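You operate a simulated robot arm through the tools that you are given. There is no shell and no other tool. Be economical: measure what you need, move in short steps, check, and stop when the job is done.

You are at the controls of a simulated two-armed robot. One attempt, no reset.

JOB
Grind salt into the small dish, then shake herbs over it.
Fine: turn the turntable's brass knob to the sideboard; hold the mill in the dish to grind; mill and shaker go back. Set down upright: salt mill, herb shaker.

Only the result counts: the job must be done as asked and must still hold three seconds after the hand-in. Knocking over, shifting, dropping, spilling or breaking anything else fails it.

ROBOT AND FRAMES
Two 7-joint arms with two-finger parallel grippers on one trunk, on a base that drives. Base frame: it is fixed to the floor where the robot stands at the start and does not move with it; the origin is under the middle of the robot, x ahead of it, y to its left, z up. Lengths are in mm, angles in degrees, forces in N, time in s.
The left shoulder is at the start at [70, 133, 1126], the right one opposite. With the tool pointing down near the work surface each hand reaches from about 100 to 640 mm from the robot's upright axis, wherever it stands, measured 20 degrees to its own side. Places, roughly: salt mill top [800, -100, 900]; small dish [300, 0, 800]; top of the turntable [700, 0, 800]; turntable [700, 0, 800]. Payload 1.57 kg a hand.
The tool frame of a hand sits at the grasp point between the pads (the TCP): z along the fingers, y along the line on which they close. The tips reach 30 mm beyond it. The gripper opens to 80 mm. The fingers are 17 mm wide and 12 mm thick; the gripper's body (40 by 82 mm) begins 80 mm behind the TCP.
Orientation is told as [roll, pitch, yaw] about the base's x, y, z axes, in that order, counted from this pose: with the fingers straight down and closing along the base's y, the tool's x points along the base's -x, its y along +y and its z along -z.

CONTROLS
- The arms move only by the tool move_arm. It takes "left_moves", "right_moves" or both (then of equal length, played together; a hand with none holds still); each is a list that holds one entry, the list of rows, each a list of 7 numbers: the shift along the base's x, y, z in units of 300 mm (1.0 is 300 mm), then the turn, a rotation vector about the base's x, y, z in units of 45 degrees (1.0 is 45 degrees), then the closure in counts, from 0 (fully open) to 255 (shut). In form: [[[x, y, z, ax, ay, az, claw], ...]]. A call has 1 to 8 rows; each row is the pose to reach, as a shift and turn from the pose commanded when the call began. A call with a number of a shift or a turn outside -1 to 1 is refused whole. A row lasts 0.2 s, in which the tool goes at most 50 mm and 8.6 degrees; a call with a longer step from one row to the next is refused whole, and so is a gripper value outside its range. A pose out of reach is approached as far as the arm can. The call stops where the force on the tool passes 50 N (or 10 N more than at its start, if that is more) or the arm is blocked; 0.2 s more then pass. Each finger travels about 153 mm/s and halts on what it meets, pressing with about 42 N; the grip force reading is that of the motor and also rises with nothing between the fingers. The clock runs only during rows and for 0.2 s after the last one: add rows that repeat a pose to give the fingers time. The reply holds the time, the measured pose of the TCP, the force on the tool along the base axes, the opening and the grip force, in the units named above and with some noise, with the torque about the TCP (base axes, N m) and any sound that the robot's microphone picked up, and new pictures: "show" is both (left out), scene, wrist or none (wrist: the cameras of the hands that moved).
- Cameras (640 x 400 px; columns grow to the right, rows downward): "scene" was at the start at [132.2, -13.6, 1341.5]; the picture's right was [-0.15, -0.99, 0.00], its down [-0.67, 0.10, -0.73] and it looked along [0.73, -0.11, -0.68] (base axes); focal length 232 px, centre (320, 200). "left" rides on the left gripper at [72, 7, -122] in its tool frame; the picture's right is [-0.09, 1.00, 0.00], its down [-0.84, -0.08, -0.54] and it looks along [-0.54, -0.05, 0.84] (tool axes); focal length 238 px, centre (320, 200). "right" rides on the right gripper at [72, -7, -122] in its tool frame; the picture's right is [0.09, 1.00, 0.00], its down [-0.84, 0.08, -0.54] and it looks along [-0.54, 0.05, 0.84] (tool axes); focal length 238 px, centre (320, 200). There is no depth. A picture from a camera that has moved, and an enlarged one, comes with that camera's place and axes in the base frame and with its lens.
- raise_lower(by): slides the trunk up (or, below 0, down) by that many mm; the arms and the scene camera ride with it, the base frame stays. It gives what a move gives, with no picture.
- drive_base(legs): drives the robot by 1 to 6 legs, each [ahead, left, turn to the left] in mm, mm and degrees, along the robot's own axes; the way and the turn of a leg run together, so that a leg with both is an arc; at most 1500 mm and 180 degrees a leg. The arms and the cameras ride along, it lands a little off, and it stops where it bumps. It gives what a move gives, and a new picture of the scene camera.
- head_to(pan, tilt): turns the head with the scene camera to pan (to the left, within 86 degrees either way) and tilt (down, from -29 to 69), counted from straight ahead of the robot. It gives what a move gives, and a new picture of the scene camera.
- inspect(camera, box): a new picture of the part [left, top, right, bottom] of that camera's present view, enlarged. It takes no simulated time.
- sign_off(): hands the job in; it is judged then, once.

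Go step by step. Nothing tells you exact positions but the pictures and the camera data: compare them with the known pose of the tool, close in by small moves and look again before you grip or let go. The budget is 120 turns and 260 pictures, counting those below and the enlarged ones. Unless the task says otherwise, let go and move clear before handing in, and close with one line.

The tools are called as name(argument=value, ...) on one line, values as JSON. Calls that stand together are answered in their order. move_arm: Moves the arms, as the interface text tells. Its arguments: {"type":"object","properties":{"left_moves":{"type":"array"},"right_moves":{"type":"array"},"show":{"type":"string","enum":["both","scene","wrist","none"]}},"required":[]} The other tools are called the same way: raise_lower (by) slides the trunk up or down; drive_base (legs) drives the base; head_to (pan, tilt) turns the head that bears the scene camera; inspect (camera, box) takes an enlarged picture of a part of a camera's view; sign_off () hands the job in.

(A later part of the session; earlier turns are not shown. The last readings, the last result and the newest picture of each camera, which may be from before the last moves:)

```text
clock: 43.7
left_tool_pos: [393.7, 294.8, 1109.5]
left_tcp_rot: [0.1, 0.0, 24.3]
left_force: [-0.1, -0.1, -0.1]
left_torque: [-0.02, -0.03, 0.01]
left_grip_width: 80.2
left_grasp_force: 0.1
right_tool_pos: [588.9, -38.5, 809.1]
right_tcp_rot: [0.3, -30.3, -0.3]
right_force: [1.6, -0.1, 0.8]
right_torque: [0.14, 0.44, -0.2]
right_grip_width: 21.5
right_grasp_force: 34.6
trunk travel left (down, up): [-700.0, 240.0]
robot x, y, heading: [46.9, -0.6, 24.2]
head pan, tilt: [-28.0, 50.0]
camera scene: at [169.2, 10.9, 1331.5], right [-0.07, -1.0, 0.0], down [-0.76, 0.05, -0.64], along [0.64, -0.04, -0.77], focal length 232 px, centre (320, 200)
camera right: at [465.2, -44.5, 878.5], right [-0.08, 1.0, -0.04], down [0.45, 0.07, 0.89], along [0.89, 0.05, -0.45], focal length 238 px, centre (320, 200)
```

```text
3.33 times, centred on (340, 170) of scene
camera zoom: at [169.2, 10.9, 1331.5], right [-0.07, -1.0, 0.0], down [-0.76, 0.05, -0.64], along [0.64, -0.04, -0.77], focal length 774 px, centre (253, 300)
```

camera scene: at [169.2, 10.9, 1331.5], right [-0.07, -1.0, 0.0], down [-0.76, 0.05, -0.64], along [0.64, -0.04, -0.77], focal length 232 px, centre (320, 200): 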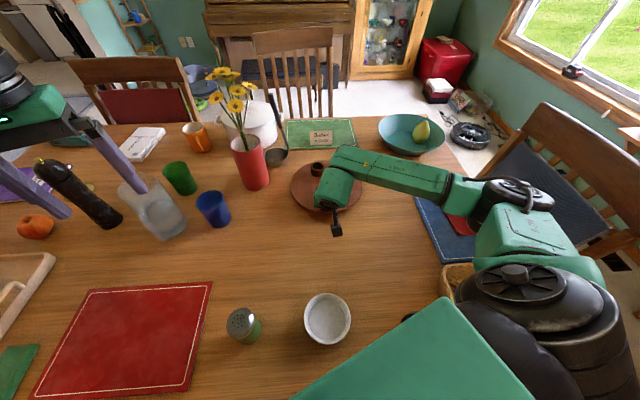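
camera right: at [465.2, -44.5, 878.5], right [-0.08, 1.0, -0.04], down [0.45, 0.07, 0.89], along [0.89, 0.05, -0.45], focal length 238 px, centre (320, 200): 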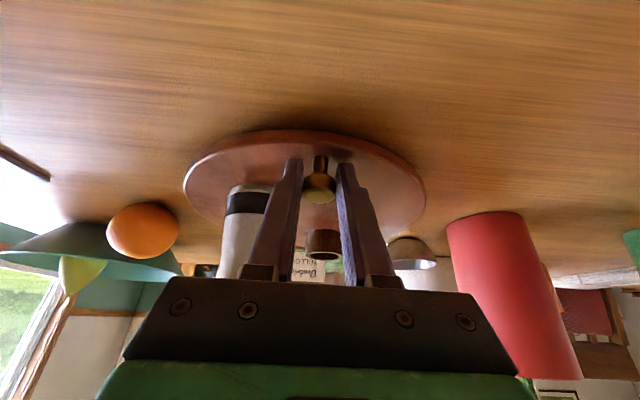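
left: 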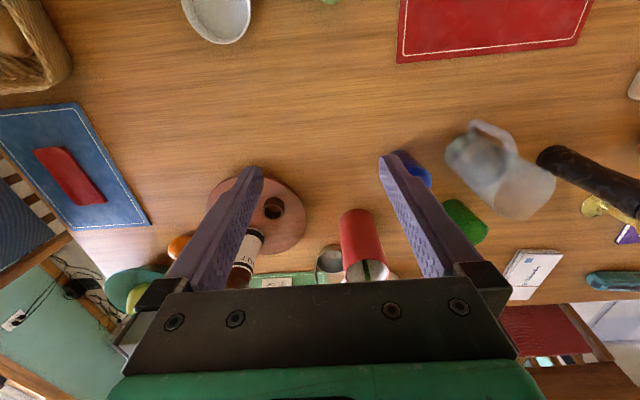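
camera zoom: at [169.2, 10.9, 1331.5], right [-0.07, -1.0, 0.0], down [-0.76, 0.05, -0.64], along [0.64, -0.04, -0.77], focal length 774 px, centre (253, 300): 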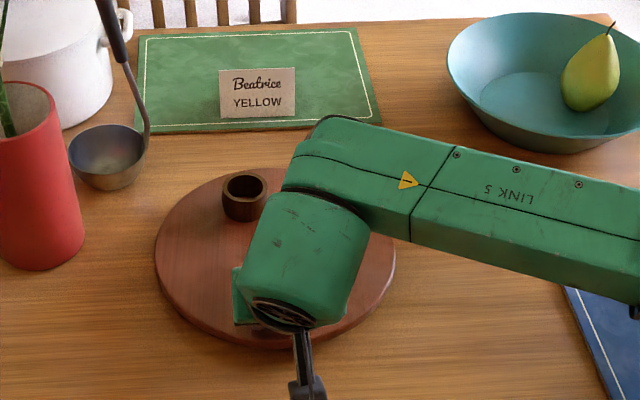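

Knob now points to the sideboard. Releasing and backing out along the tool axis.

move_arm(right_moves=[[[0, 0, 0, 0, 0, 0, 160], [0, 0, 0, 0, 0, 0, 140], [-0.06, 0, 0.1, 0, 0, 0, 140], [-0.13, 0, 0.22, 0, 0, 0, 127], [-0.22, 0, 0.34, 0, 0, 0, 127], [-0.34, 0, 0.44, 0, 0, 0, 60], [-0.46, 0, 0.5, 0, 0, 0, 0]]])

inspect(camera="scene", box=[270, 110, 410, 230])

inspect(camera="right", box=[200, 60, 440, 240])

```text
clock: 45.3
left_tool_pos: [392.2, 295.4, 1110.0]
left_tcp_rot: [-0.1, 0.0, 24.2]
left_force: [-0.2, 0.1, 0.0]
left_torque: [0.02, 0.0, 0.01]
left_grip_width: 79.8
left_grasp_force: 0.0
right_tool_pos: [445.4, -37.2, 959.1]
right_tcp_rot: [-0.1, -30.2, -0.2]
right_force: [-0.2, 0.2, -0.1]
right_torque: [0.02, -0.03, -0.03]
right_grip_width: 80.1
right_grasp_force: 0.1
trunk travel left (down, up): [-700.0, 240.0]
robot x, y, heading: [46.8, -4.1, 24.3]
head pan, tilt: [-28.0, 50.0]
camera scene: at [168.1, 11.1, 1331.4], right [-0.07, -1.0, 0.0], down [-0.76, 0.05, -0.64], along [0.64, -0.04, -0.77], focal length 232 px, centre (320, 200)
camera right: at [321.5, -44.7, 1029.3], right [-0.08, 1.0, -0.05], down [0.45, 0.08, 0.89], along [0.89, 0.05, -0.46], focal length 238 px, centre (320, 200)
```

scene: 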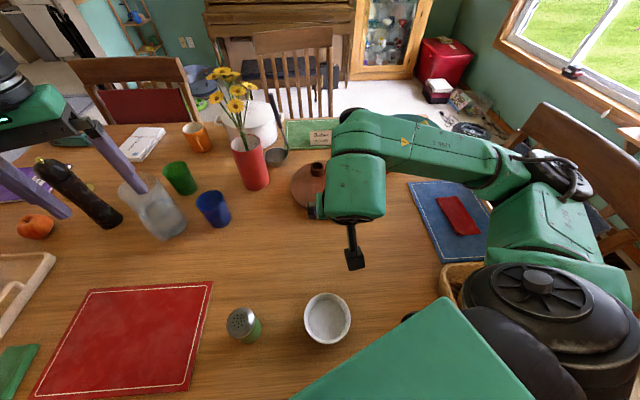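
right: 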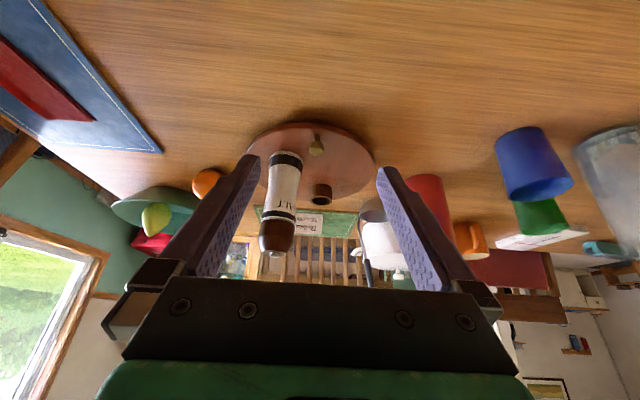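

```text
3.33 times, centred on (340, 170) of scene
camera zoom: at [168.1, 11.1, 1331.4], right [-0.07, -1.0, 0.0], down [-0.76, 0.05, -0.64], along [0.64, -0.04, -0.77], focal length 774 px, centre (253, 300)
```

zoom: 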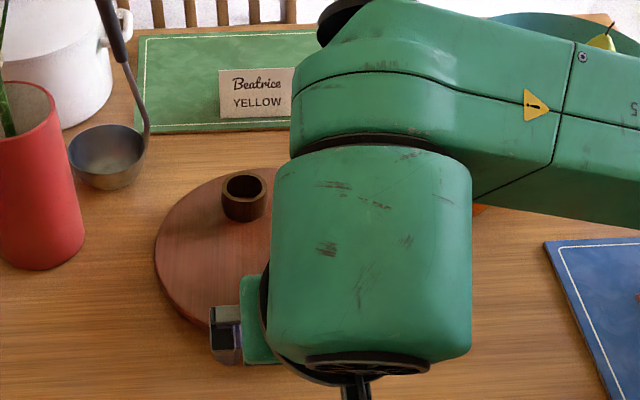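

```text
2.22 times, centred on (320, 150) of right
camera zoom: at [321.5, -44.7, 1029.3], right [-0.08, 1.0, -0.05], down [0.45, 0.08, 0.89], along [0.89, 0.05, -0.46], focal length 530 px, centre (320, 311)
```

zoom: 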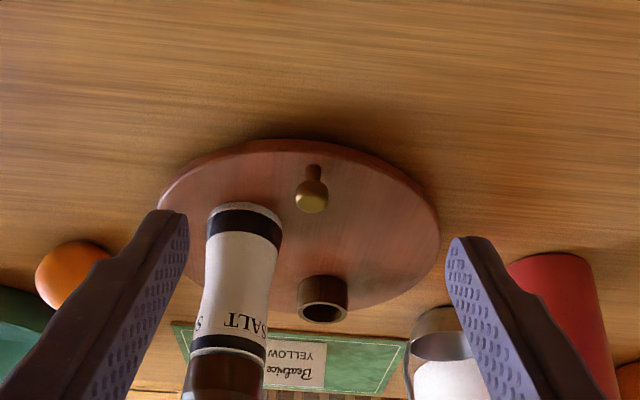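

The knob now points straight to −x. Next the mill (≈(670,−83)): I'll back up a bit so both turntable and dish are in comfortable reach with a 45° forward tilt.

drive_base(legs=[[-133, 59, 0]])

move_arm(right_moves=[[[0.12, 0, 0.03, 0, -0.11, 0, 0], [0.24, 0, 0.06, 0, -0.22, 0, 0], [0.36, -0.02, 0.06, 0, -0.333, 0, 0], [0.5, -0.04, 0.06, 0, -0.333, 0, 0], [0.64, -0.08, 0.06, 0, -0.333, 0, 0], [0.76, -0.15, 0.04, 0, -0.333, 0, 0]]])

inspect(camera="right", box=[220, 60, 460, 240])

```text
clock: 46.7
left_tool_pos: [254.3, 299.2, 1110.2]
left_tcp_rot: [-0.1, 0.1, 24.6]
left_force: [0.0, 0.8, -0.3]
left_torque: [0.0, -0.02, 0.02]
left_grip_width: 80.0
left_grasp_force: 0.0
right_tool_pos: [308.3, -34.0, 958.0]
right_tcp_rot: [0.2, -30.0, 0.1]
right_force: [-0.1, -0.3, 0.1]
right_torque: [-0.02, 0.05, -0.02]
right_grip_width: 80.0
right_grasp_force: 0.0
trunk travel left (down, up): [-700.0, 240.0]
robot x, y, heading: [-92.7, -3.0, 24.5]
head pan, tilt: [-28.0, 50.0]
camera scene: at [30.4, 13.1, 1331.1], right [-0.06, -1.0, 0.0], down [-0.77, 0.05, -0.64], along [0.64, -0.04, -0.77], focal length 232 px, centre (320, 200)
```

scene: 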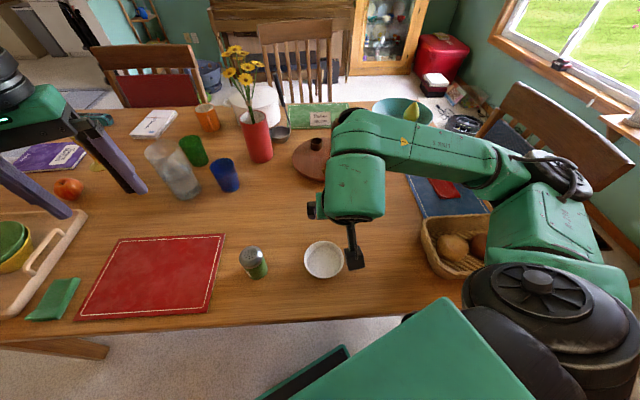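

```text
clock: 48.1
left_tool_pos: [253.4, 297.1, 1110.6]
left_tcp_rot: [0.0, -0.1, 24.4]
left_force: [-0.4, 0.5, -0.7]
left_torque: [0.03, 0.02, 0.04]
left_grip_width: 80.0
left_grasp_force: 0.0
right_tool_pos: [535.1, -82.3, 969.9]
right_tcp_rot: [0.0, -45.1, 0.1]
right_force: [-0.3, -0.6, -0.5]
right_torque: [0.0, 0.01, 0.0]
right_grip_width: 79.8
right_grasp_force: 0.1
trunk travel left (down, up): [-700.0, 240.0]
robot x, y, heading: [-91.8, -5.5, 24.5]
head pan, tilt: [-28.0, 50.0]
camera scene: at [29.4, 12.1, 1331.3], right [-0.06, -1.0, 0.0], down [-0.77, 0.05, -0.64], along [0.64, -0.04, -0.77], focal length 232 px, centre (320, 200)
camera right: at [397.6, -89.1, 1005.9], right [-0.07, 1.0, -0.06], down [0.21, 0.08, 0.98], along [0.98, 0.05, -0.21], focal length 238 px, centre (320, 200)
```

scene: 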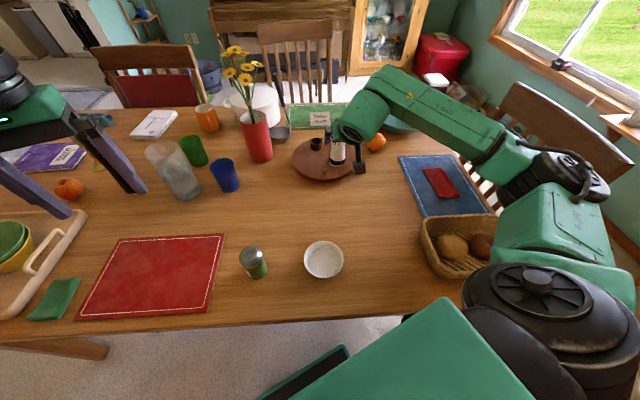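
right: 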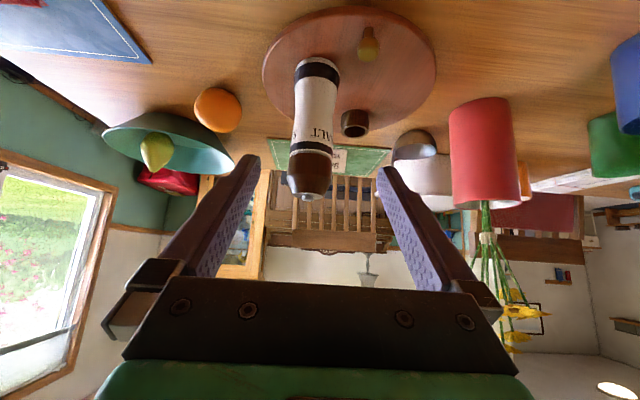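

```text
2.22 times, centred on (340, 150) of right
camera zoom: at [397.6, -89.1, 1005.9], right [-0.07, 1.0, -0.06], down [0.21, 0.08, 0.98], along [0.98, 0.05, -0.21], focal length 530 px, centre (276, 311)
```

zoom: 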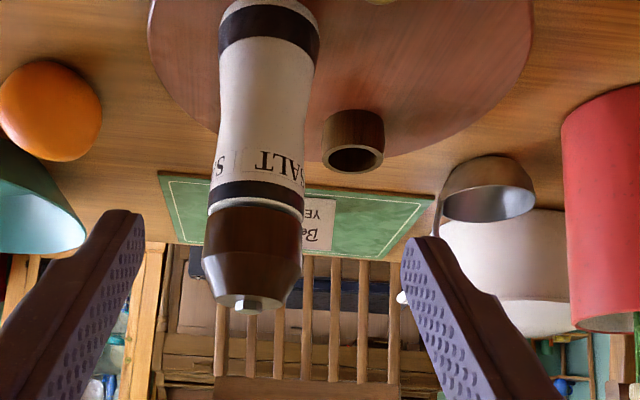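

Mill axis ≈ (664,−91). Aligning laterally and straddling it at waist height.

move_arm(right_moves=[[[0.02, -0.03, -0.02, 0, 0, 0, 0], [0.1, -0.03, -0.1, 0, 0, 0, 0], [0.19, -0.03, -0.185, 0, 0, 0, 0], [0.27, -0.03, -0.26, 0, 0, 0, 0]]])

inspect(camera="right", box=[200, 20, 440, 240])

```text
clock: 49.1
left_tool_pos: [253.7, 298.7, 1108.8]
left_tcp_rot: [0.0, 0.1, 24.4]
left_force: [-0.5, 0.6, 0.2]
left_torque: [0.01, 0.02, 0.03]
left_grip_width: 79.9
left_grasp_force: 0.0
right_tool_pos: [616.2, -91.4, 890.8]
right_tcp_rot: [0.0, -45.0, 0.1]
right_force: [0.1, -0.7, -0.1]
right_torque: [0.0, -0.03, -0.01]
right_grip_width: 80.2
right_grasp_force: 0.1
trunk travel left (down, up): [-700.0, 240.0]
robot x, y, heading: [-90.5, -4.2, 24.7]
head pan, tilt: [-28.0, 50.0]
camera scene: at [29.8, 13.1, 1331.3], right [-0.06, -1.0, 0.0], down [-0.77, 0.05, -0.64], along [0.64, -0.04, -0.77], focal length 232 px, centre (320, 200)
camera right: at [479.2, -98.8, 926.9], right [-0.07, 1.0, -0.06], down [0.21, 0.08, 0.98], along [0.98, 0.05, -0.21], focal length 238 px, centre (320, 200)
```

scene: 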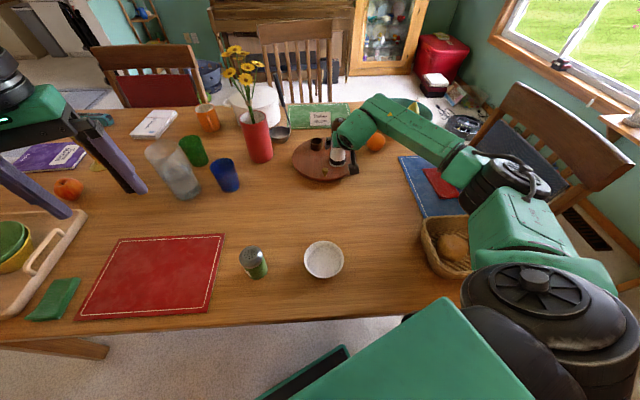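
right: 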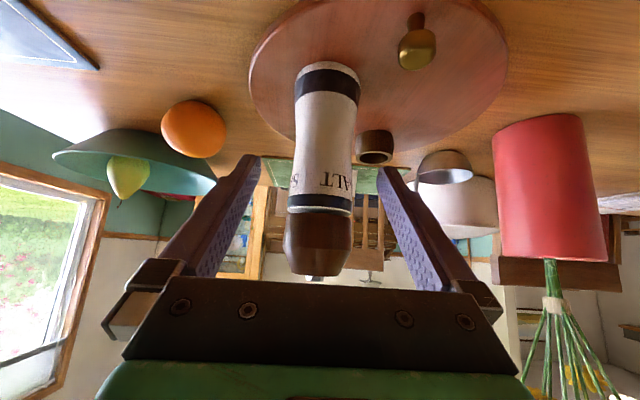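

```text
1.82 times, centred on (320, 130) of right
camera zoom: at [479.2, -98.8, 926.9], right [-0.07, 1.0, -0.06], down [0.21, 0.08, 0.98], along [0.98, 0.05, -0.21], focal length 433 px, centre (320, 327)
```

zoom: 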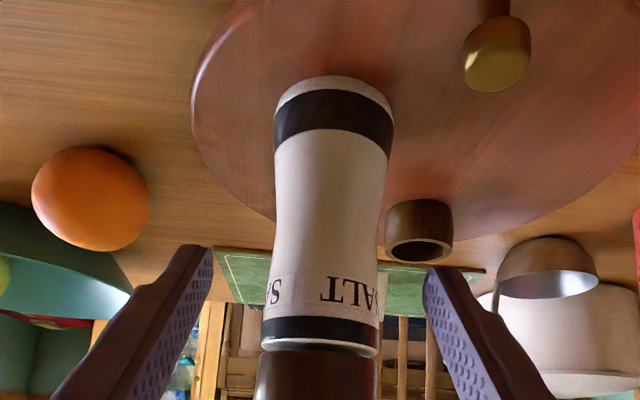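

move_arm(right_moves=[[[0.08, 0.002, -0.07, 0, 0, 0, 0], [0.155, 0.002, -0.143, 0, 0, 0, 0], [0.155, 0.002, -0.143, 0, 0, 0, 50], [0.155, 0.002, -0.143, 0, 0, 0, 80], [0.155, 0.002, -0.143, 0, 0, 0, 140], [0.155, 0.002, -0.143, 0, 0, 0, 255], [0.155, 0.002, -0.143, 0, 0, 0, 255]]])

```text
clock: 50.7
left_tool_pos: [252.3, 299.2, 1111.1]
left_tcp_rot: [0.1, 0.0, 24.3]
left_force: [0.1, 0.0, 0.2]
left_torque: [-0.01, -0.02, -0.04]
left_grip_width: 80.1
left_grasp_force: 0.1
right_tool_pos: [664.9, -88.1, 849.5]
right_tcp_rot: [0.0, -45.1, 0.0]
right_force: [-0.1, 0.1, 2.6]
right_torque: [0.1, -0.11, -0.01]
right_grip_width: 48.8
right_grasp_force: 42.4
trunk travel left (down, up): [-700.0, 240.0]
robot x, y, heading: [-92.7, 1.1, 24.4]
head pan, tilt: [-28.0, 50.0]
camera scene: at [28.2, 13.0, 1331.4], right [-0.06, -1.0, 0.0], down [-0.76, 0.05, -0.64], along [0.64, -0.04, -0.77], focal length 232 px, centre (320, 200)
camera right: at [526.3, -95.6, 886.2], right [-0.07, 1.0, -0.06], down [0.21, 0.08, 0.98], along [0.98, 0.05, -0.21], focal length 238 px, centre (320, 200)
```

scene: 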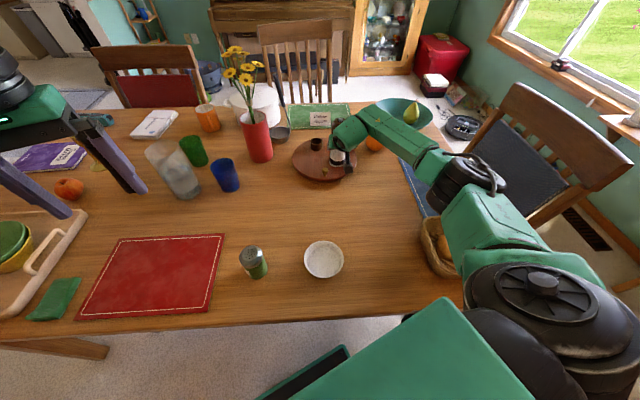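
right: 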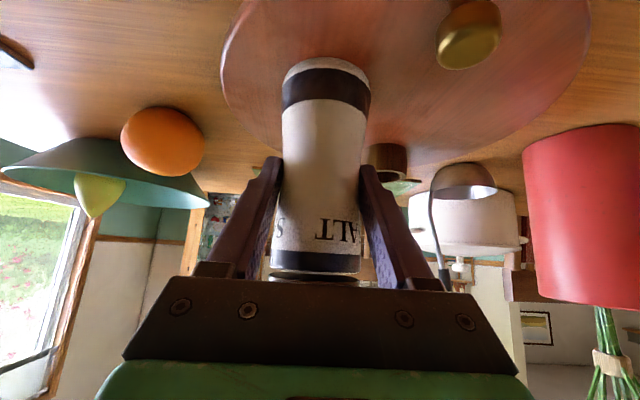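

Gripped (49 mm). Pick-up pose noted: TCP (664.9,−88.1,849.5). Lifting.

move_arm(right_moves=[[[0, 0, 0.05, 0, 0, 0, 255], [0, 0, 0.15, 0, 0, 0, 255], [-0.05, 0, 0.25, 0, 0, 0, 255], [-0.15, 0, 0.3, 0, 0, 0, 255]]])

inspect(camera="scene", box=[270, 90, 410, 200])

inspect(camera="scene", box=[220, 220, 360, 300])

```text
clock: 51.7
left_tool_pos: [251.7, 297.6, 1110.9]
left_tcp_rot: [0.0, 0.1, 24.4]
left_force: [-0.3, -0.3, 0.3]
left_torque: [0.0, -0.01, -0.02]
left_grip_width: 80.0
left_grasp_force: 0.1
right_tool_pos: [617.1, -87.0, 941.9]
right_tcp_rot: [0.1, -44.9, 0.1]
right_force: [-0.9, 0.6, -1.5]
right_torque: [0.02, 0.03, -0.01]
right_grip_width: 48.5
right_grasp_force: 42.1
trunk travel left (down, up): [-700.0, 240.0]
robot x, y, heading: [-93.1, -2.5, 24.3]
head pan, tilt: [-28.0, 50.0]
camera scene: at [27.9, 12.4, 1331.4], right [-0.06, -1.0, 0.0], down [-0.76, 0.05, -0.64], along [0.64, -0.04, -0.77], focal length 232 px, centre (320, 200)
camera right: at [478.9, -95.1, 978.0], right [-0.07, 1.0, -0.06], down [0.21, 0.08, 0.98], along [0.98, 0.05, -0.21], focal length 238 px, centre (320, 200)
```

scene: 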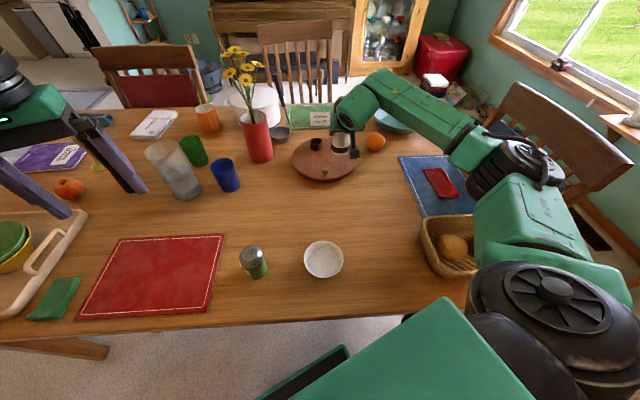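
right: 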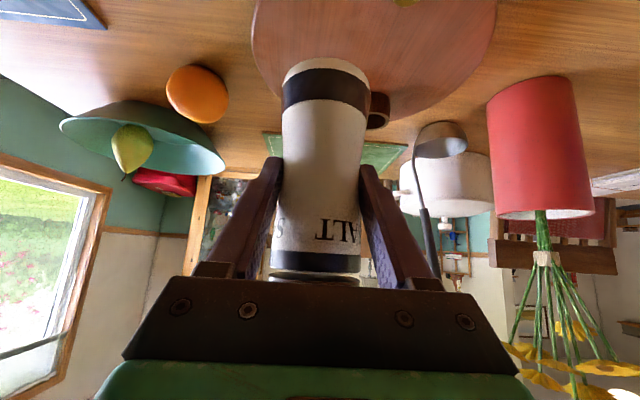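

```text
3.64 times, centred on (340, 145) of scene
camera zoom: at [27.9, 12.4, 1331.4], right [-0.06, -1.0, 0.0], down [-0.76, 0.05, -0.64], along [0.64, -0.04, -0.77], focal length 844 px, centre (247, 400)
```

zoom: 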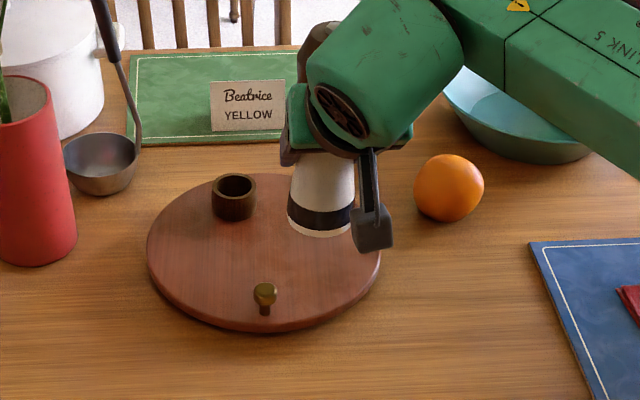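

```text
4.57 times, centred on (290, 260) of scene
camera zoom: at [27.9, 12.4, 1331.4], right [-0.06, -1.0, 0.0], down [-0.76, 0.05, -0.64], along [0.64, -0.04, -0.77], focal length 1061 px, centre (457, -74)
```

zoom: 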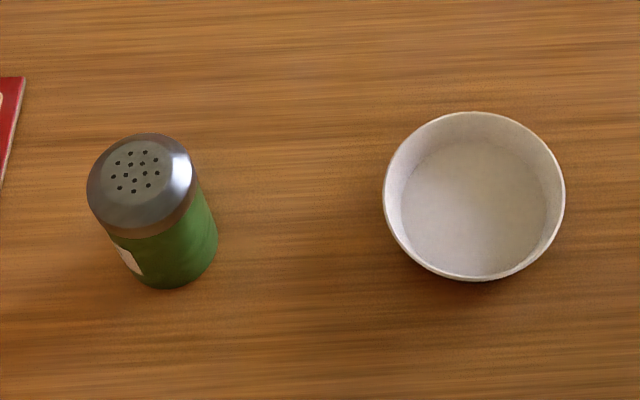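

Now carrying the mill over the dish at about (293,−13).

move_arm(right_moves=[[[-0.1, 0.03, 0, 0, 0, 0, 255], [-0.24, 0.06, 0, 0, 0, 0, 255], [-0.38, 0.1, 0, 0, 0, 0, 255], [-0.52, 0.13, 0, 0, 0, 0, 255], [-0.66, 0.17, 0, 0, 0, 0, 255], [-0.8, 0.2, 0, 0, 0, 0, 255], [-0.9, 0.23, 0, 0, 0, 0, 255], [-0.98, 0.245, 0, 0, 0, 0, 255]]])

inspect(camera="right", box=[220, 0, 440, 200])

```text
clock: 53.5
left_tool_pos: [251.9, 299.6, 1110.0]
left_tcp_rot: [-0.1, 0.0, 24.5]
left_force: [0.4, 0.6, -0.7]
left_torque: [-0.03, -0.02, -0.02]
left_grip_width: 80.0
left_grasp_force: 0.0
right_tool_pos: [324.7, -9.7, 941.0]
right_tcp_rot: [0.4, -44.9, 0.5]
right_force: [-0.2, -0.7, -2.6]
right_torque: [-0.04, 0.0, -0.01]
right_grip_width: 48.7
right_grasp_force: 42.0
right hand out of reach, approached as far as the arm can: row 8
trunk travel left (down, up): [-700.0, 240.0]
robot x, y, heading: [-93.8, 0.7, 24.7]
head pan, tilt: [-28.0, 50.0]
camera scene: at [28.5, 14.3, 1331.4], right [-0.06, -1.0, 0.0], down [-0.76, 0.05, -0.64], along [0.64, -0.04, -0.77], focal length 232 px, centre (320, 200)
camera right: at [186.5, -18.6, 977.0], right [-0.08, 1.0, -0.06], down [0.21, 0.08, 0.97], along [0.97, 0.06, -0.21], focal length 238 px, centre (320, 200)
```

scene: 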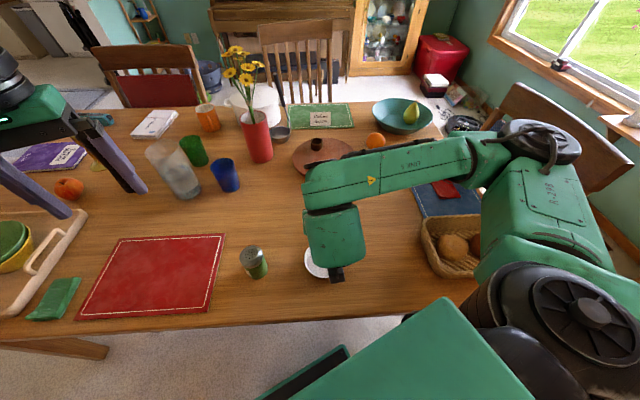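
right: 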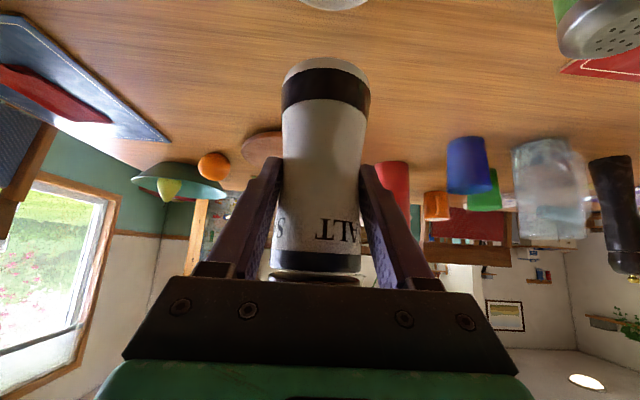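

```text
2.00 times, centred on (330, 100) of right
camera zoom: at [186.5, -18.6, 977.0], right [-0.08, 1.0, -0.06], down [0.21, 0.08, 0.97], along [0.97, 0.06, -0.21], focal length 477 px, centre (300, 400)
```

zoom: 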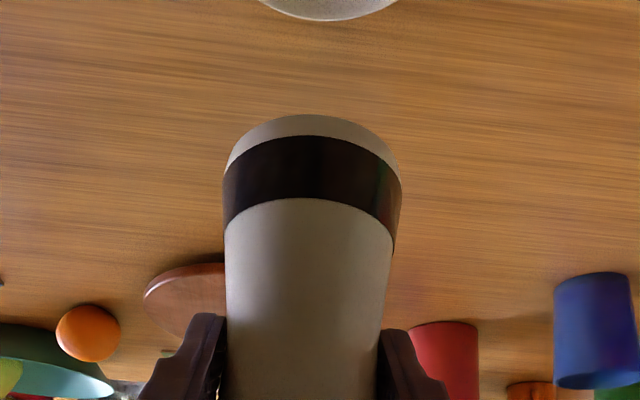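

Near the inner reach limit, so I back the base ~110 mm and then bring the hand forward over the dish.

drive_base(legs=[[-105, 46, 0]])

```text
clock: 54.7
left_tool_pos: [139.3, 298.8, 1109.4]
left_tcp_rot: [0.0, 0.1, 24.5]
left_force: [-0.1, -0.3, -0.3]
left_torque: [0.03, 0.04, -0.01]
left_grip_width: 79.9
left_grasp_force: 0.1
right_tool_pos: [209.8, -10.0, 941.0]
right_tcp_rot: [0.5, -44.9, 0.5]
right_force: [-0.1, 0.4, -3.4]
right_torque: [0.01, 0.02, 0.01]
right_grip_width: 48.5
right_grasp_force: 41.7
trunk travel left (down, up): [-700.0, 240.0]
robot x, y, heading: [-207.3, -3.7, 24.6]
head pan, tilt: [-28.0, 50.0]
camera scene: at [-84.7, 12.9, 1331.2], right [-0.06, -1.0, 0.0], down [-0.77, 0.05, -0.64], along [0.64, -0.04, -0.77], focal length 232 px, centre (320, 200)
```

scene: 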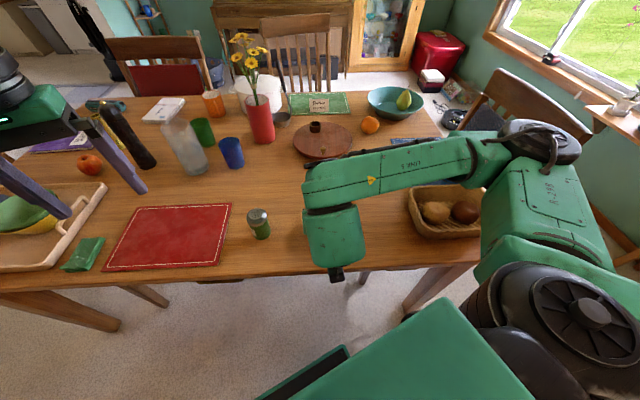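

move_arm(right_moves=[[[0.1, -0.005, 0, 0, 0, 0, 255], [0.2, -0.01, 0, 0, 0, 0, 255], [0.283, -0.01, -0.05, 0, 0, 0, 255], [0.283, -0.01, -0.13, 0, 0, 0, 255]]])

inspect(camera="right", box=[200, 0, 440, 200])

inspect(camera="left", box=[0, 0, 640, 400])

```text
clock: 55.7
left_tool_pos: [138.7, 299.7, 1109.5]
left_tcp_rot: [0.0, 0.1, 24.5]
left_force: [-0.1, -0.2, -0.2]
left_torque: [0.0, -0.03, -0.01]
left_grip_width: 80.1
left_grasp_force: 0.0
right_tool_pos: [296.0, -12.4, 900.5]
right_tcp_rot: [0.3, -45.0, 0.4]
right_force: [0.2, -0.2, -2.5]
right_torque: [0.0, -0.01, 0.04]
right_grip_width: 48.7
right_grasp_force: 41.8
trunk travel left (down, up): [-700.0, 240.0]
robot x, y, heading: [-207.2, -3.6, 24.4]
head pan, tilt: [-28.0, 50.0]
camera scene: at [-85.2, 12.9, 1331.2], right [-0.06, -1.0, 0.0], down [-0.77, 0.05, -0.64], along [0.64, -0.04, -0.77], focal length 232 px, centre (320, 200)
camera right: at [159.1, -21.9, 936.6], right [-0.08, 0.99, -0.06], down [0.21, 0.08, 0.98], along [0.97, 0.07, -0.21], focal length 238 px, centre (320, 200)
```

scene: 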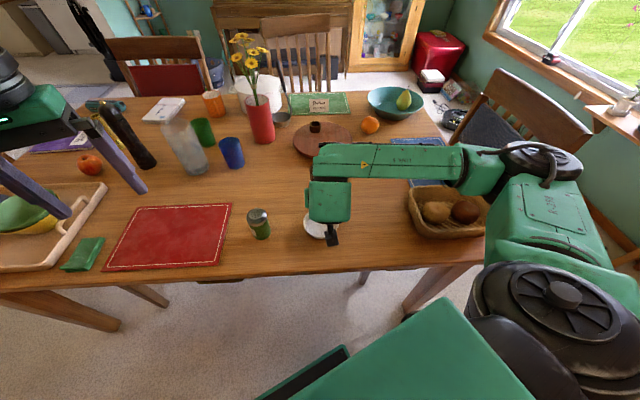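
right: 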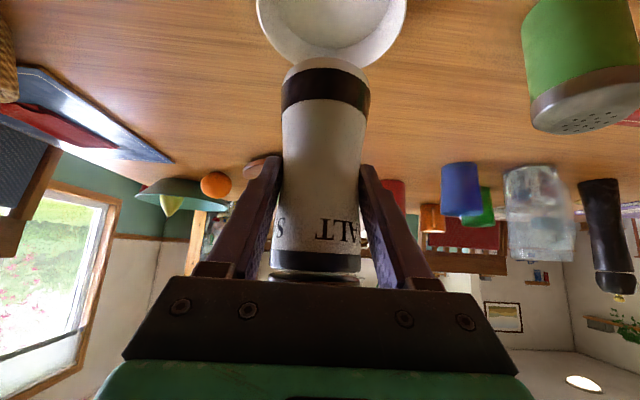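

```text
2.00 times, centred on (320, 100) of right
camera zoom: at [159.1, -21.9, 936.6], right [-0.08, 0.99, -0.06], down [0.21, 0.08, 0.98], along [0.97, 0.07, -0.21], focal length 477 px, centre (320, 400)
```

zoom: 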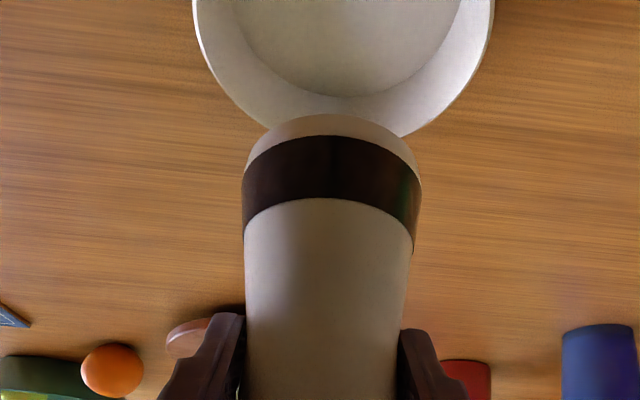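

```text
1.00 times, centred on (320, 200) of left
camera zoom: at [69.4, 274.8, 1233.7], right [-0.33, 0.94, 0.0], down [0.79, 0.28, 0.54], along [0.51, 0.18, -0.84], focal length 238 px, centre (320, 200)
```

zoom: 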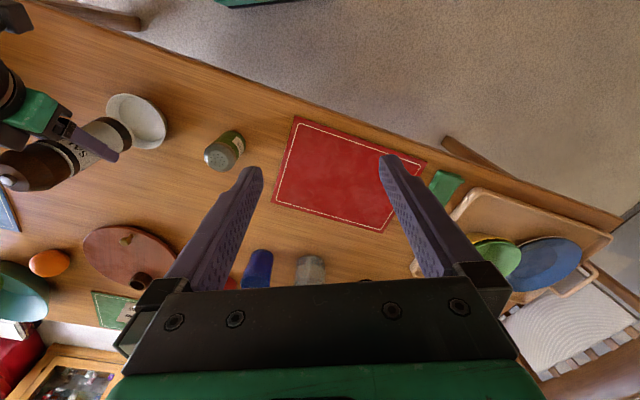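

Dish rim is at z≈777, centre ≈ (291,−13). Lowering the mill into it, bottom to about z 763.

move_arm(right_moves=[[[-0.005, -0.003, -0.05, 0, 0, 0, 255], [-0.01, -0.003, -0.1, 0, 0, 0, 255], [-0.01, -0.003, -0.15, 0, 0, 0, 255], [-0.01, -0.003, -0.19, 0, 0, 0, 255], [-0.01, -0.003, -0.205, 0, 0, 0, 255], [-0.01, -0.003, -0.205, 0, 0, 0, 255]]])

inspect(camera="left", box=[0, 50, 200, 220])

```text
clock: 57.1
left_tool_pos: [137.1, 299.5, 1109.0]
left_tcp_rot: [0.0, 0.1, 24.4]
left_force: [0.0, -0.1, -0.1]
left_torque: [0.02, 0.0, 0.02]
left_grip_width: 79.8
left_grasp_force: 0.1
right_tool_pos: [291.8, -14.3, 838.9]
right_tcp_rot: [0.5, -45.0, 0.5]
right_force: [0.1, 0.1, -2.4]
right_torque: [0.0, -0.01, 0.0]
right_grip_width: 48.9
right_grasp_force: 41.9
trunk travel left (down, up): [-700.0, 240.0]
robot x, y, heading: [-210.7, 0.4, 24.3]
head pan, tilt: [-28.0, 50.0]
camera scene: at [-85.9, 12.8, 1331.3], right [-0.06, -1.0, 0.0], down [-0.76, 0.05, -0.64], along [0.64, -0.04, -0.77], focal length 232 px, centre (320, 200)
camera right: at [155.3, -23.7, 875.3], right [-0.08, 0.99, -0.06], down [0.21, 0.07, 0.98], along [0.97, 0.07, -0.21], focal length 238 px, centre (320, 200)
```

scene: 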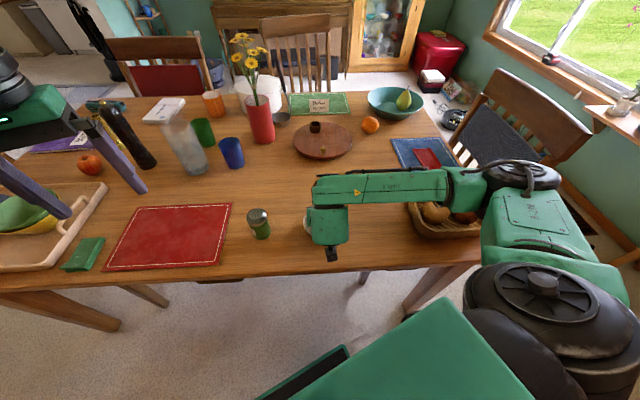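
right: 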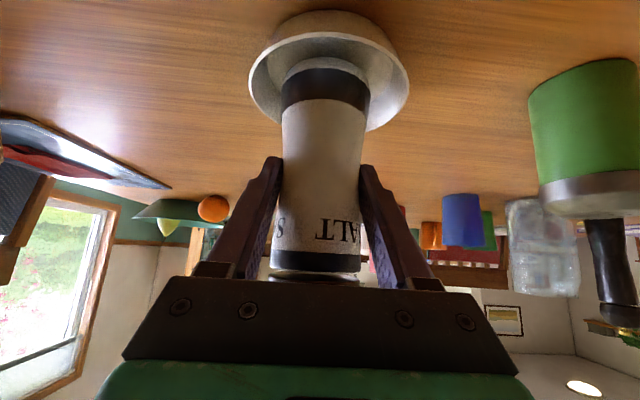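

```text
2.35 times, centred on (100, 135) of left
camera zoom: at [68.7, 274.7, 1233.9], right [-0.33, 0.94, 0.0], down [0.79, 0.28, 0.54], along [0.51, 0.18, -0.84], focal length 561 px, centre (838, 353)
```

zoom: 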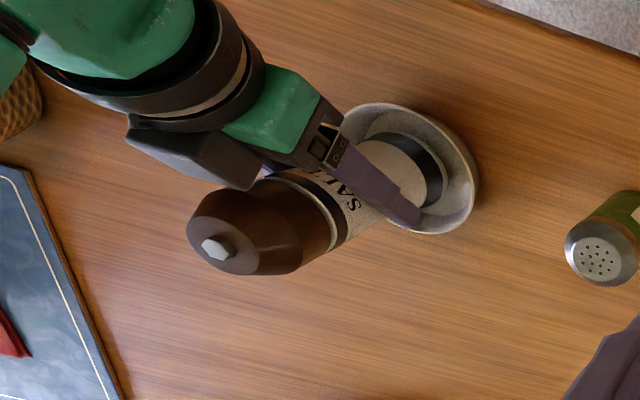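

The mill is inside the dish and centred. Holding and listening.

move_arm(right_moves=[[[0, 0, 0, 0, 0, 0, 255], [0, 0, 0, 0, 0, 0, 255], [0, 0, 0, 0, 0, 0, 255], [0, 0, 0, 0, 0, 0, 255], [0, 0, 0, 0, 0, 0, 255], [0, 0, 0, 0, 0, 0, 255], [0, 0, 0, 0, 0, 0, 255], [0, 0, 0, 0, 0, 0, 255]]], show="wrist")

```text
clock: 58.9
left_tool_pos: [137.5, 297.4, 1109.5]
left_tcp_rot: [-0.1, 0.1, 24.5]
left_force: [-0.1, 1.1, 0.0]
left_torque: [-0.01, -0.01, 0.01]
left_grip_width: 79.8
left_grasp_force: 0.0
right_tool_pos: [292.9, -14.9, 839.8]
right_tcp_rot: [0.6, -44.9, 0.5]
right_force: [0.2, -0.3, -3.3]
right_torque: [-0.01, 0.02, -0.05]
right_grip_width: 48.8
right_grasp_force: 42.2
trunk travel left (down, up): [-700.0, 240.0]
robot x, y, heading: [-207.8, 0.4, 24.4]
head pan, tilt: [-28.0, 50.0]
camera right: at [155.3, -23.7, 875.3], right [-0.08, 0.99, -0.06], down [0.21, 0.07, 0.98], along [0.97, 0.07, -0.21], focal length 238 px, centre (320, 200)
```

right: 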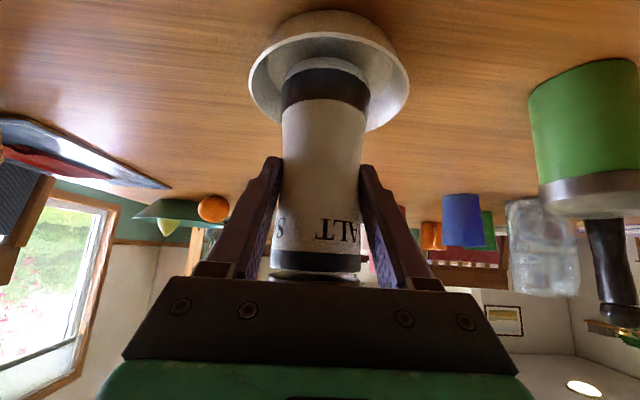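

No sound yet; lowering gently to touch the dish floor.

move_arm(right_moves=[[[0, 0, -0.007, 0, 0, 0, 255], [0, 0, -0.013, 0, 0, 0, 255], [0, 0, -0.02, 0, 0, 0, 255], [0, 0, -0.02, 0, 0, 0, 255]]], show="wrist")

```text
clock: 59.9
left_tool_pos: [138.4, 299.3, 1109.6]
left_tcp_rot: [0.0, 0.1, 24.5]
left_force: [-1.0, 0.3, 0.7]
left_torque: [-0.02, -0.02, 0.03]
left_grip_width: 79.9
left_grasp_force: 0.1
right_tool_pos: [292.3, -15.2, 834.0]
right_tcp_rot: [0.4, -44.9, 0.5]
right_force: [0.1, 0.3, -3.6]
right_torque: [0.0, 0.02, -0.01]
right_grip_width: 49.0
right_grasp_force: 41.6
trunk travel left (down, up): [-700.0, 240.0]
robot x, y, heading: [-208.3, -4.5, 24.9]
head pan, tilt: [-28.0, 50.0]
camera right: at [155.0, -23.4, 870.4], right [-0.08, 0.99, -0.06], down [0.21, 0.08, 0.98], along [0.97, 0.07, -0.21], focal length 238 px, centre (320, 200)
```

right: 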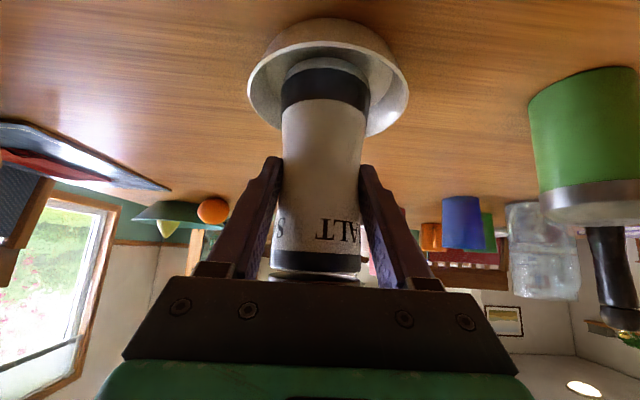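

move_arm(right_moves=[[[0, 0, -0.005, 0, 0, 0, 255], [0, 0, -0.01, 0, 0, 0, 255], [0, 0, -0.015, 0, 0, 0, 255], [0, 0, -0.02, 0, 0, 0, 255], [0, 0, -0.02, 0, 0, 0, 255]]], show="wrist")

```text
clock: 61.1
left_tool_pos: [138.5, 297.6, 1109.8]
left_tcp_rot: [-0.1, 0.1, 24.5]
left_force: [-0.1, -0.1, -0.3]
left_torque: [0.01, -0.01, 0.01]
left_grip_width: 80.0
left_grasp_force: 0.0
right_tool_pos: [291.7, -13.3, 828.7]
right_tcp_rot: [0.5, -44.8, 0.5]
right_force: [0.3, -0.6, -3.2]
right_torque: [0.0, 0.01, 0.0]
right_grip_width: 48.7
right_grasp_force: 41.6
trunk travel left (down, up): [-700.0, 240.0]
robot x, y, heading: [-209.9, -0.9, 24.6]
head pan, tilt: [-28.0, 50.0]
camera right: at [154.4, -23.1, 864.7], right [-0.08, 0.99, -0.06], down [0.21, 0.08, 0.98], along [0.97, 0.07, -0.21], focal length 238 px, centre (320, 200)
```

right: 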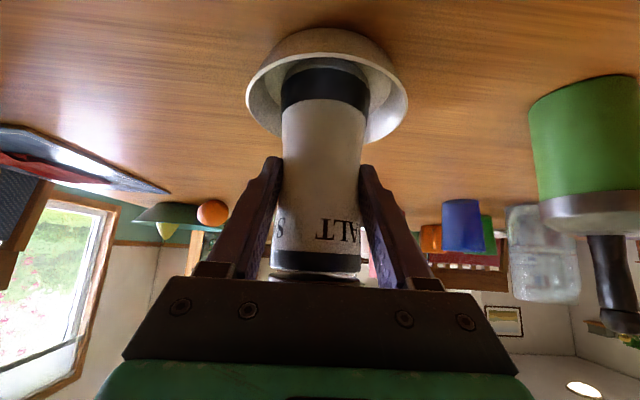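

move_arm(right_moves=[[[0, 0, -0.005, 0, 0, 0, 255], [0, 0, -0.01, 0, 0, 0, 255], [0, 0, -0.015, 0, 0, 0, 255], [0, 0, -0.02, 0, 0, 0, 255], [0, 0, -0.025, 0, 0, 0, 255], [0, 0, -0.025, 0, 0, 0, 255]]], show="wrist")

inspect(camera="left", box=[0, 50, 200, 220])

```text
clock: 62.5
left_tool_pos: [132.8, 298.9, 1113.1]
left_tcp_rot: [0.0, -0.1, 24.5]
left_force: [0.0, -0.9, 0.3]
left_torque: [0.02, -0.04, -0.02]
left_grip_width: 80.1
left_grasp_force: 0.0
right_tool_pos: [290.4, -14.3, 826.9]
right_tcp_rot: [0.9, -45.7, 0.3]
right_force: [1.9, -3.4, 36.7]
right_torque: [-0.03, 0.18, 0.01]
right_grip_width: 48.8
right_grasp_force: 41.8
trunk travel left (down, up): [-700.0, 240.0]
robot x, y, heading: [-205.6, -5.5, 24.5]
head pan, tilt: [-28.0, 50.0]
camera right: at [152.9, -23.0, 861.2], right [-0.08, 1.0, -0.06], down [0.2, 0.07, 0.98], along [0.98, 0.07, -0.2], focal length 238 px, centre (320, 200)
```

right: 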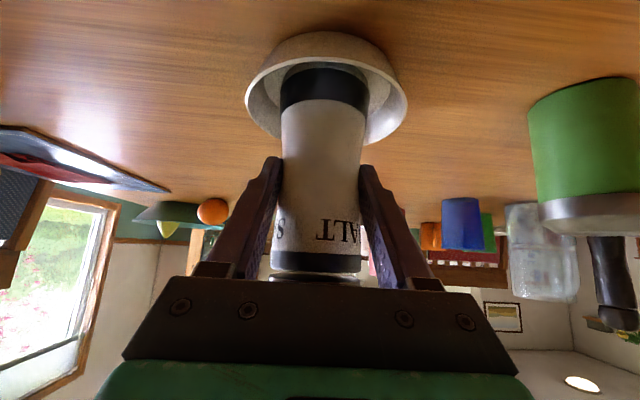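

```text
2.35 times, centred on (100, 135) of left
camera zoom: at [63.1, 274.0, 1235.8], right [-0.33, 0.94, 0.0], down [0.79, 0.28, 0.55], along [0.52, 0.18, -0.84], focal length 561 px, centre (838, 353)
```

zoom: 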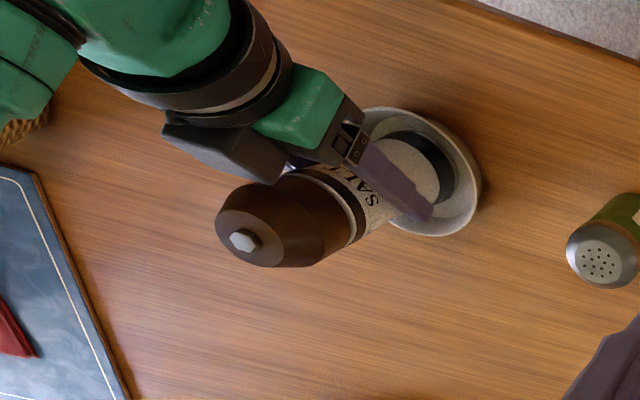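

Contact at TCP z≈828, still no sound. I'll relieve the pressure and twist the mill about its axis to grind.

move_arm(right_moves=[[[0, 0, 0.02, 0, 0, 0, 255], [0, 0, 0.035, 0, 0, 0, 255], [0, 0, 0.035, 0, 0, 0.15, 255], [0, 0, 0.035, 0, 0, 0.3, 255], [0, 0, 0.035, 0, 0, 0.15, 255], [0, 0, 0.035, 0, 0, 0, 255], [0, 0, 0.035, 0, 0, -0.15, 255], [0, 0, 0.035, 0, 0, -0.3, 255]]], show="wrist")

```text
clock: 64.3
left_tool_pos: [138.1, 298.8, 1110.1]
left_tcp_rot: [0.0, 0.1, 24.5]
left_force: [-0.1, -1.4, -1.1]
left_torque: [0.0, 0.01, 0.0]
left_grip_width: 80.1
left_grasp_force: 0.1
right_tool_pos: [291.5, -14.2, 831.8]
right_tcp_rot: [0.4, -45.0, -13.1]
right_force: [0.7, -0.1, -1.6]
right_torque: [0.01, 0.02, 0.01]
right_grip_width: 48.5
right_grasp_force: 42.3
trunk travel left (down, up): [-700.0, 240.0]
robot x, y, heading: [-212.5, -5.3, 24.6]
head pan, tilt: [-28.0, 50.0]
camera right: at [156.6, 9.8, 867.2], right [0.16, 0.99, -0.06], down [0.22, 0.02, 0.98], along [0.96, -0.17, -0.21], focal length 238 px, centre (320, 200)
```

right: 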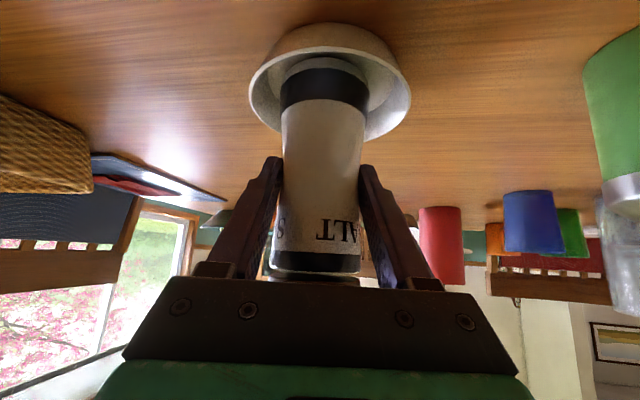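

inspect(camera="right", box=[230, 0, 430, 150])

move_arm(right_moves=[[[0, 0, 0, 0, 0, 0.15, 255], [0, 0, 0, 0, 0, 0.3, 255], [0, 0, 0, 0, 0, 0.45, 255], [0, 0, 0, 0, 0, 0.6, 255], [0, 0, 0, 0, 0, 0.45, 255], [0, 0, 0, 0, 0, 0.3, 255], [0, 0, 0, 0, 0, 0.3, 255], [0, 0, 0, 0, 0, 0.3, 255]]], show="wrist")

```text
2.67 times, centred on (330, 75) of right
camera zoom: at [156.6, 9.8, 867.2], right [0.16, 0.99, -0.06], down [0.22, 0.02, 0.98], along [0.96, -0.17, -0.21], focal length 636 px, centre (293, 533)
```

zoom: 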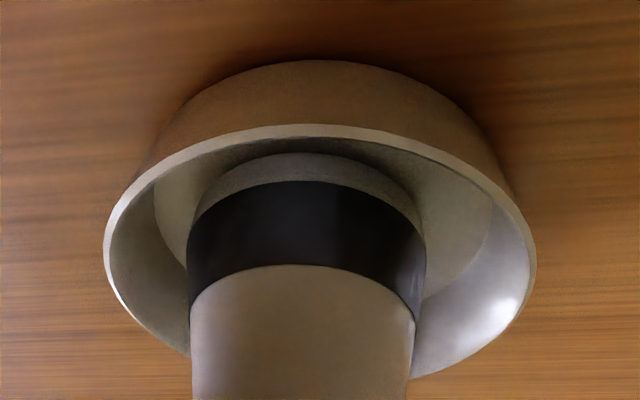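

```text
clock: 66.1
left_tool_pos: [136.8, 298.7, 1109.7]
left_tcp_rot: [0.0, 0.0, 24.5]
left_force: [0.9, 0.5, -0.1]
left_torque: [-0.02, 0.0, 0.01]
left_grip_width: 79.9
left_grasp_force: 0.0
right_tool_pos: [291.9, -12.9, 829.6]
right_tcp_rot: [0.4, -44.9, 0.6]
right_force: [-0.1, 0.3, -2.1]
right_torque: [0.02, 0.0, 0.0]
right_grip_width: 48.7
right_grasp_force: 42.0
trunk travel left (down, up): [-700.0, 240.0]
robot x, y, heading: [-210.1, -0.7, 24.5]
head pan, tilt: [-28.0, 50.0]
camera right: at [154.2, -23.5, 866.7], right [-0.08, 1.0, -0.06], down [0.21, 0.07, 0.98], along [0.97, 0.07, -0.21], focal length 238 px, centre (320, 200)
```

right: 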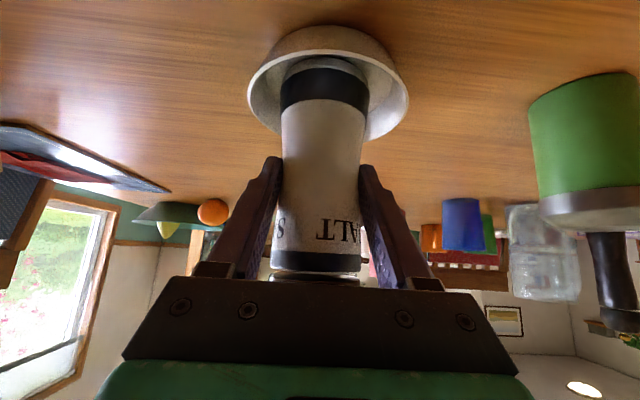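

move_arm(right_moves=[[[0, 0, 0, 0, 0, 0, 255], [0, 0, 0, 0, 0, 0, 255], [0, 0, 0, 0, 0, 0, 255], [0, 0, 0, 0, 0, 0, 255], [0, 0, 0, 0, 0, 0, 255], [0, 0, 0, 0, 0, 0, 255], [0, 0, 0, 0, 0, 0, 255], [0, 0, 0, 0, 0, 0, 255]]], show="none")

move_arm(right_moves=[[[0, 0, 0.01, 0, 0, 0, 255], [0, 0, 0.02, 0, 0, 0, 255], [0, 0, 0.02, 0, 0, 0, 255], [0, 0, 0.02, 0, 0, 0, 255], [0, 0, 0.02, 0, 0, 0, 255], [0, 0, 0.02, 0, 0, 0, 255], [0, 0, 0.02, 0, 0, 0, 255], [0, 0, 0.02, 0, 0, 0, 255]]], show="wrist")

inspect(camera="right", box=[230, 0, 430, 150])

```text
clock: 67.9
left_tool_pos: [137.6, 298.6, 1109.0]
left_tcp_rot: [0.0, 0.1, 24.5]
left_force: [0.8, -0.1, 0.5]
left_torque: [0.04, 0.0, 0.03]
left_grip_width: 80.0
left_grasp_force: 0.0
right_tool_pos: [291.4, -15.7, 830.8]
right_tcp_rot: [0.4, -44.9, 0.5]
right_force: [-0.5, -0.2, -2.2]
right_torque: [0.01, 0.02, -0.01]
right_grip_width: 48.7
right_grasp_force: 42.3
trunk travel left (down, up): [-700.0, 240.0]
robot x, y, heading: [-211.1, -2.1, 24.5]
head pan, tilt: [-28.0, 50.0]
```

```text
clock: 69.7
left_tool_pos: [137.9, 298.5, 1110.6]
left_tcp_rot: [0.0, 0.2, 24.5]
left_force: [-0.8, 0.1, 0.5]
left_torque: [0.01, 0.03, 0.0]
left_grip_width: 80.0
left_grasp_force: 0.0
right_tool_pos: [291.5, -15.3, 838.1]
right_tcp_rot: [0.5, -44.9, 0.5]
right_force: [-0.1, 0.1, -2.4]
right_torque: [0.01, 0.01, 0.01]
right_grip_width: 48.7
right_grasp_force: 41.8
trunk travel left (down, up): [-700.0, 240.0]
robot x, y, heading: [-209.7, -2.0, 24.5]
head pan, tilt: [-28.0, 50.0]
camera right: at [154.0, -23.1, 874.2], right [-0.08, 0.99, -0.06], down [0.21, 0.07, 0.98], along [0.97, 0.07, -0.21], focal length 238 px, centre (320, 200)
```

right: 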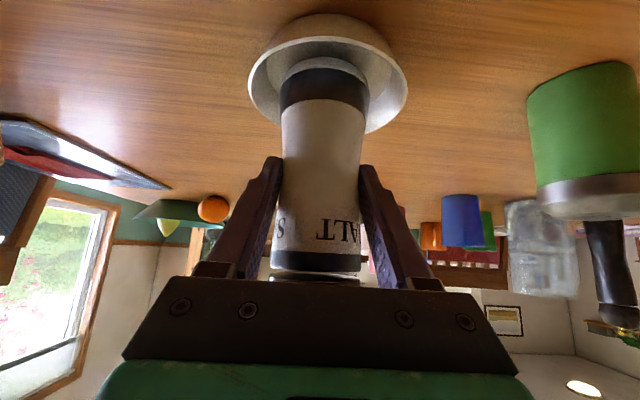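

```text
2.67 times, centred on (330, 75) of right
camera zoom: at [154.0, -23.1, 874.2], right [-0.08, 0.99, -0.06], down [0.21, 0.07, 0.98], along [0.97, 0.07, -0.21], focal length 636 px, centre (293, 533)
```

zoom: 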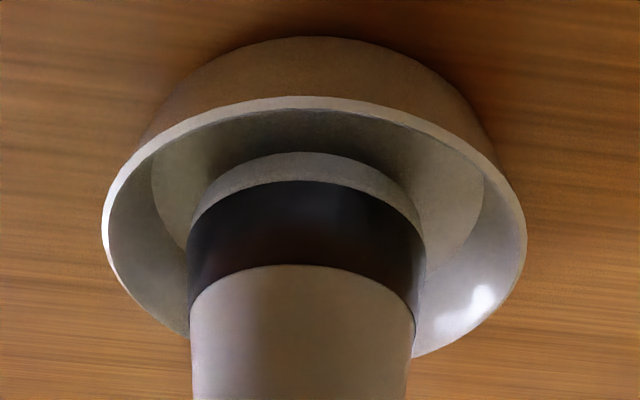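

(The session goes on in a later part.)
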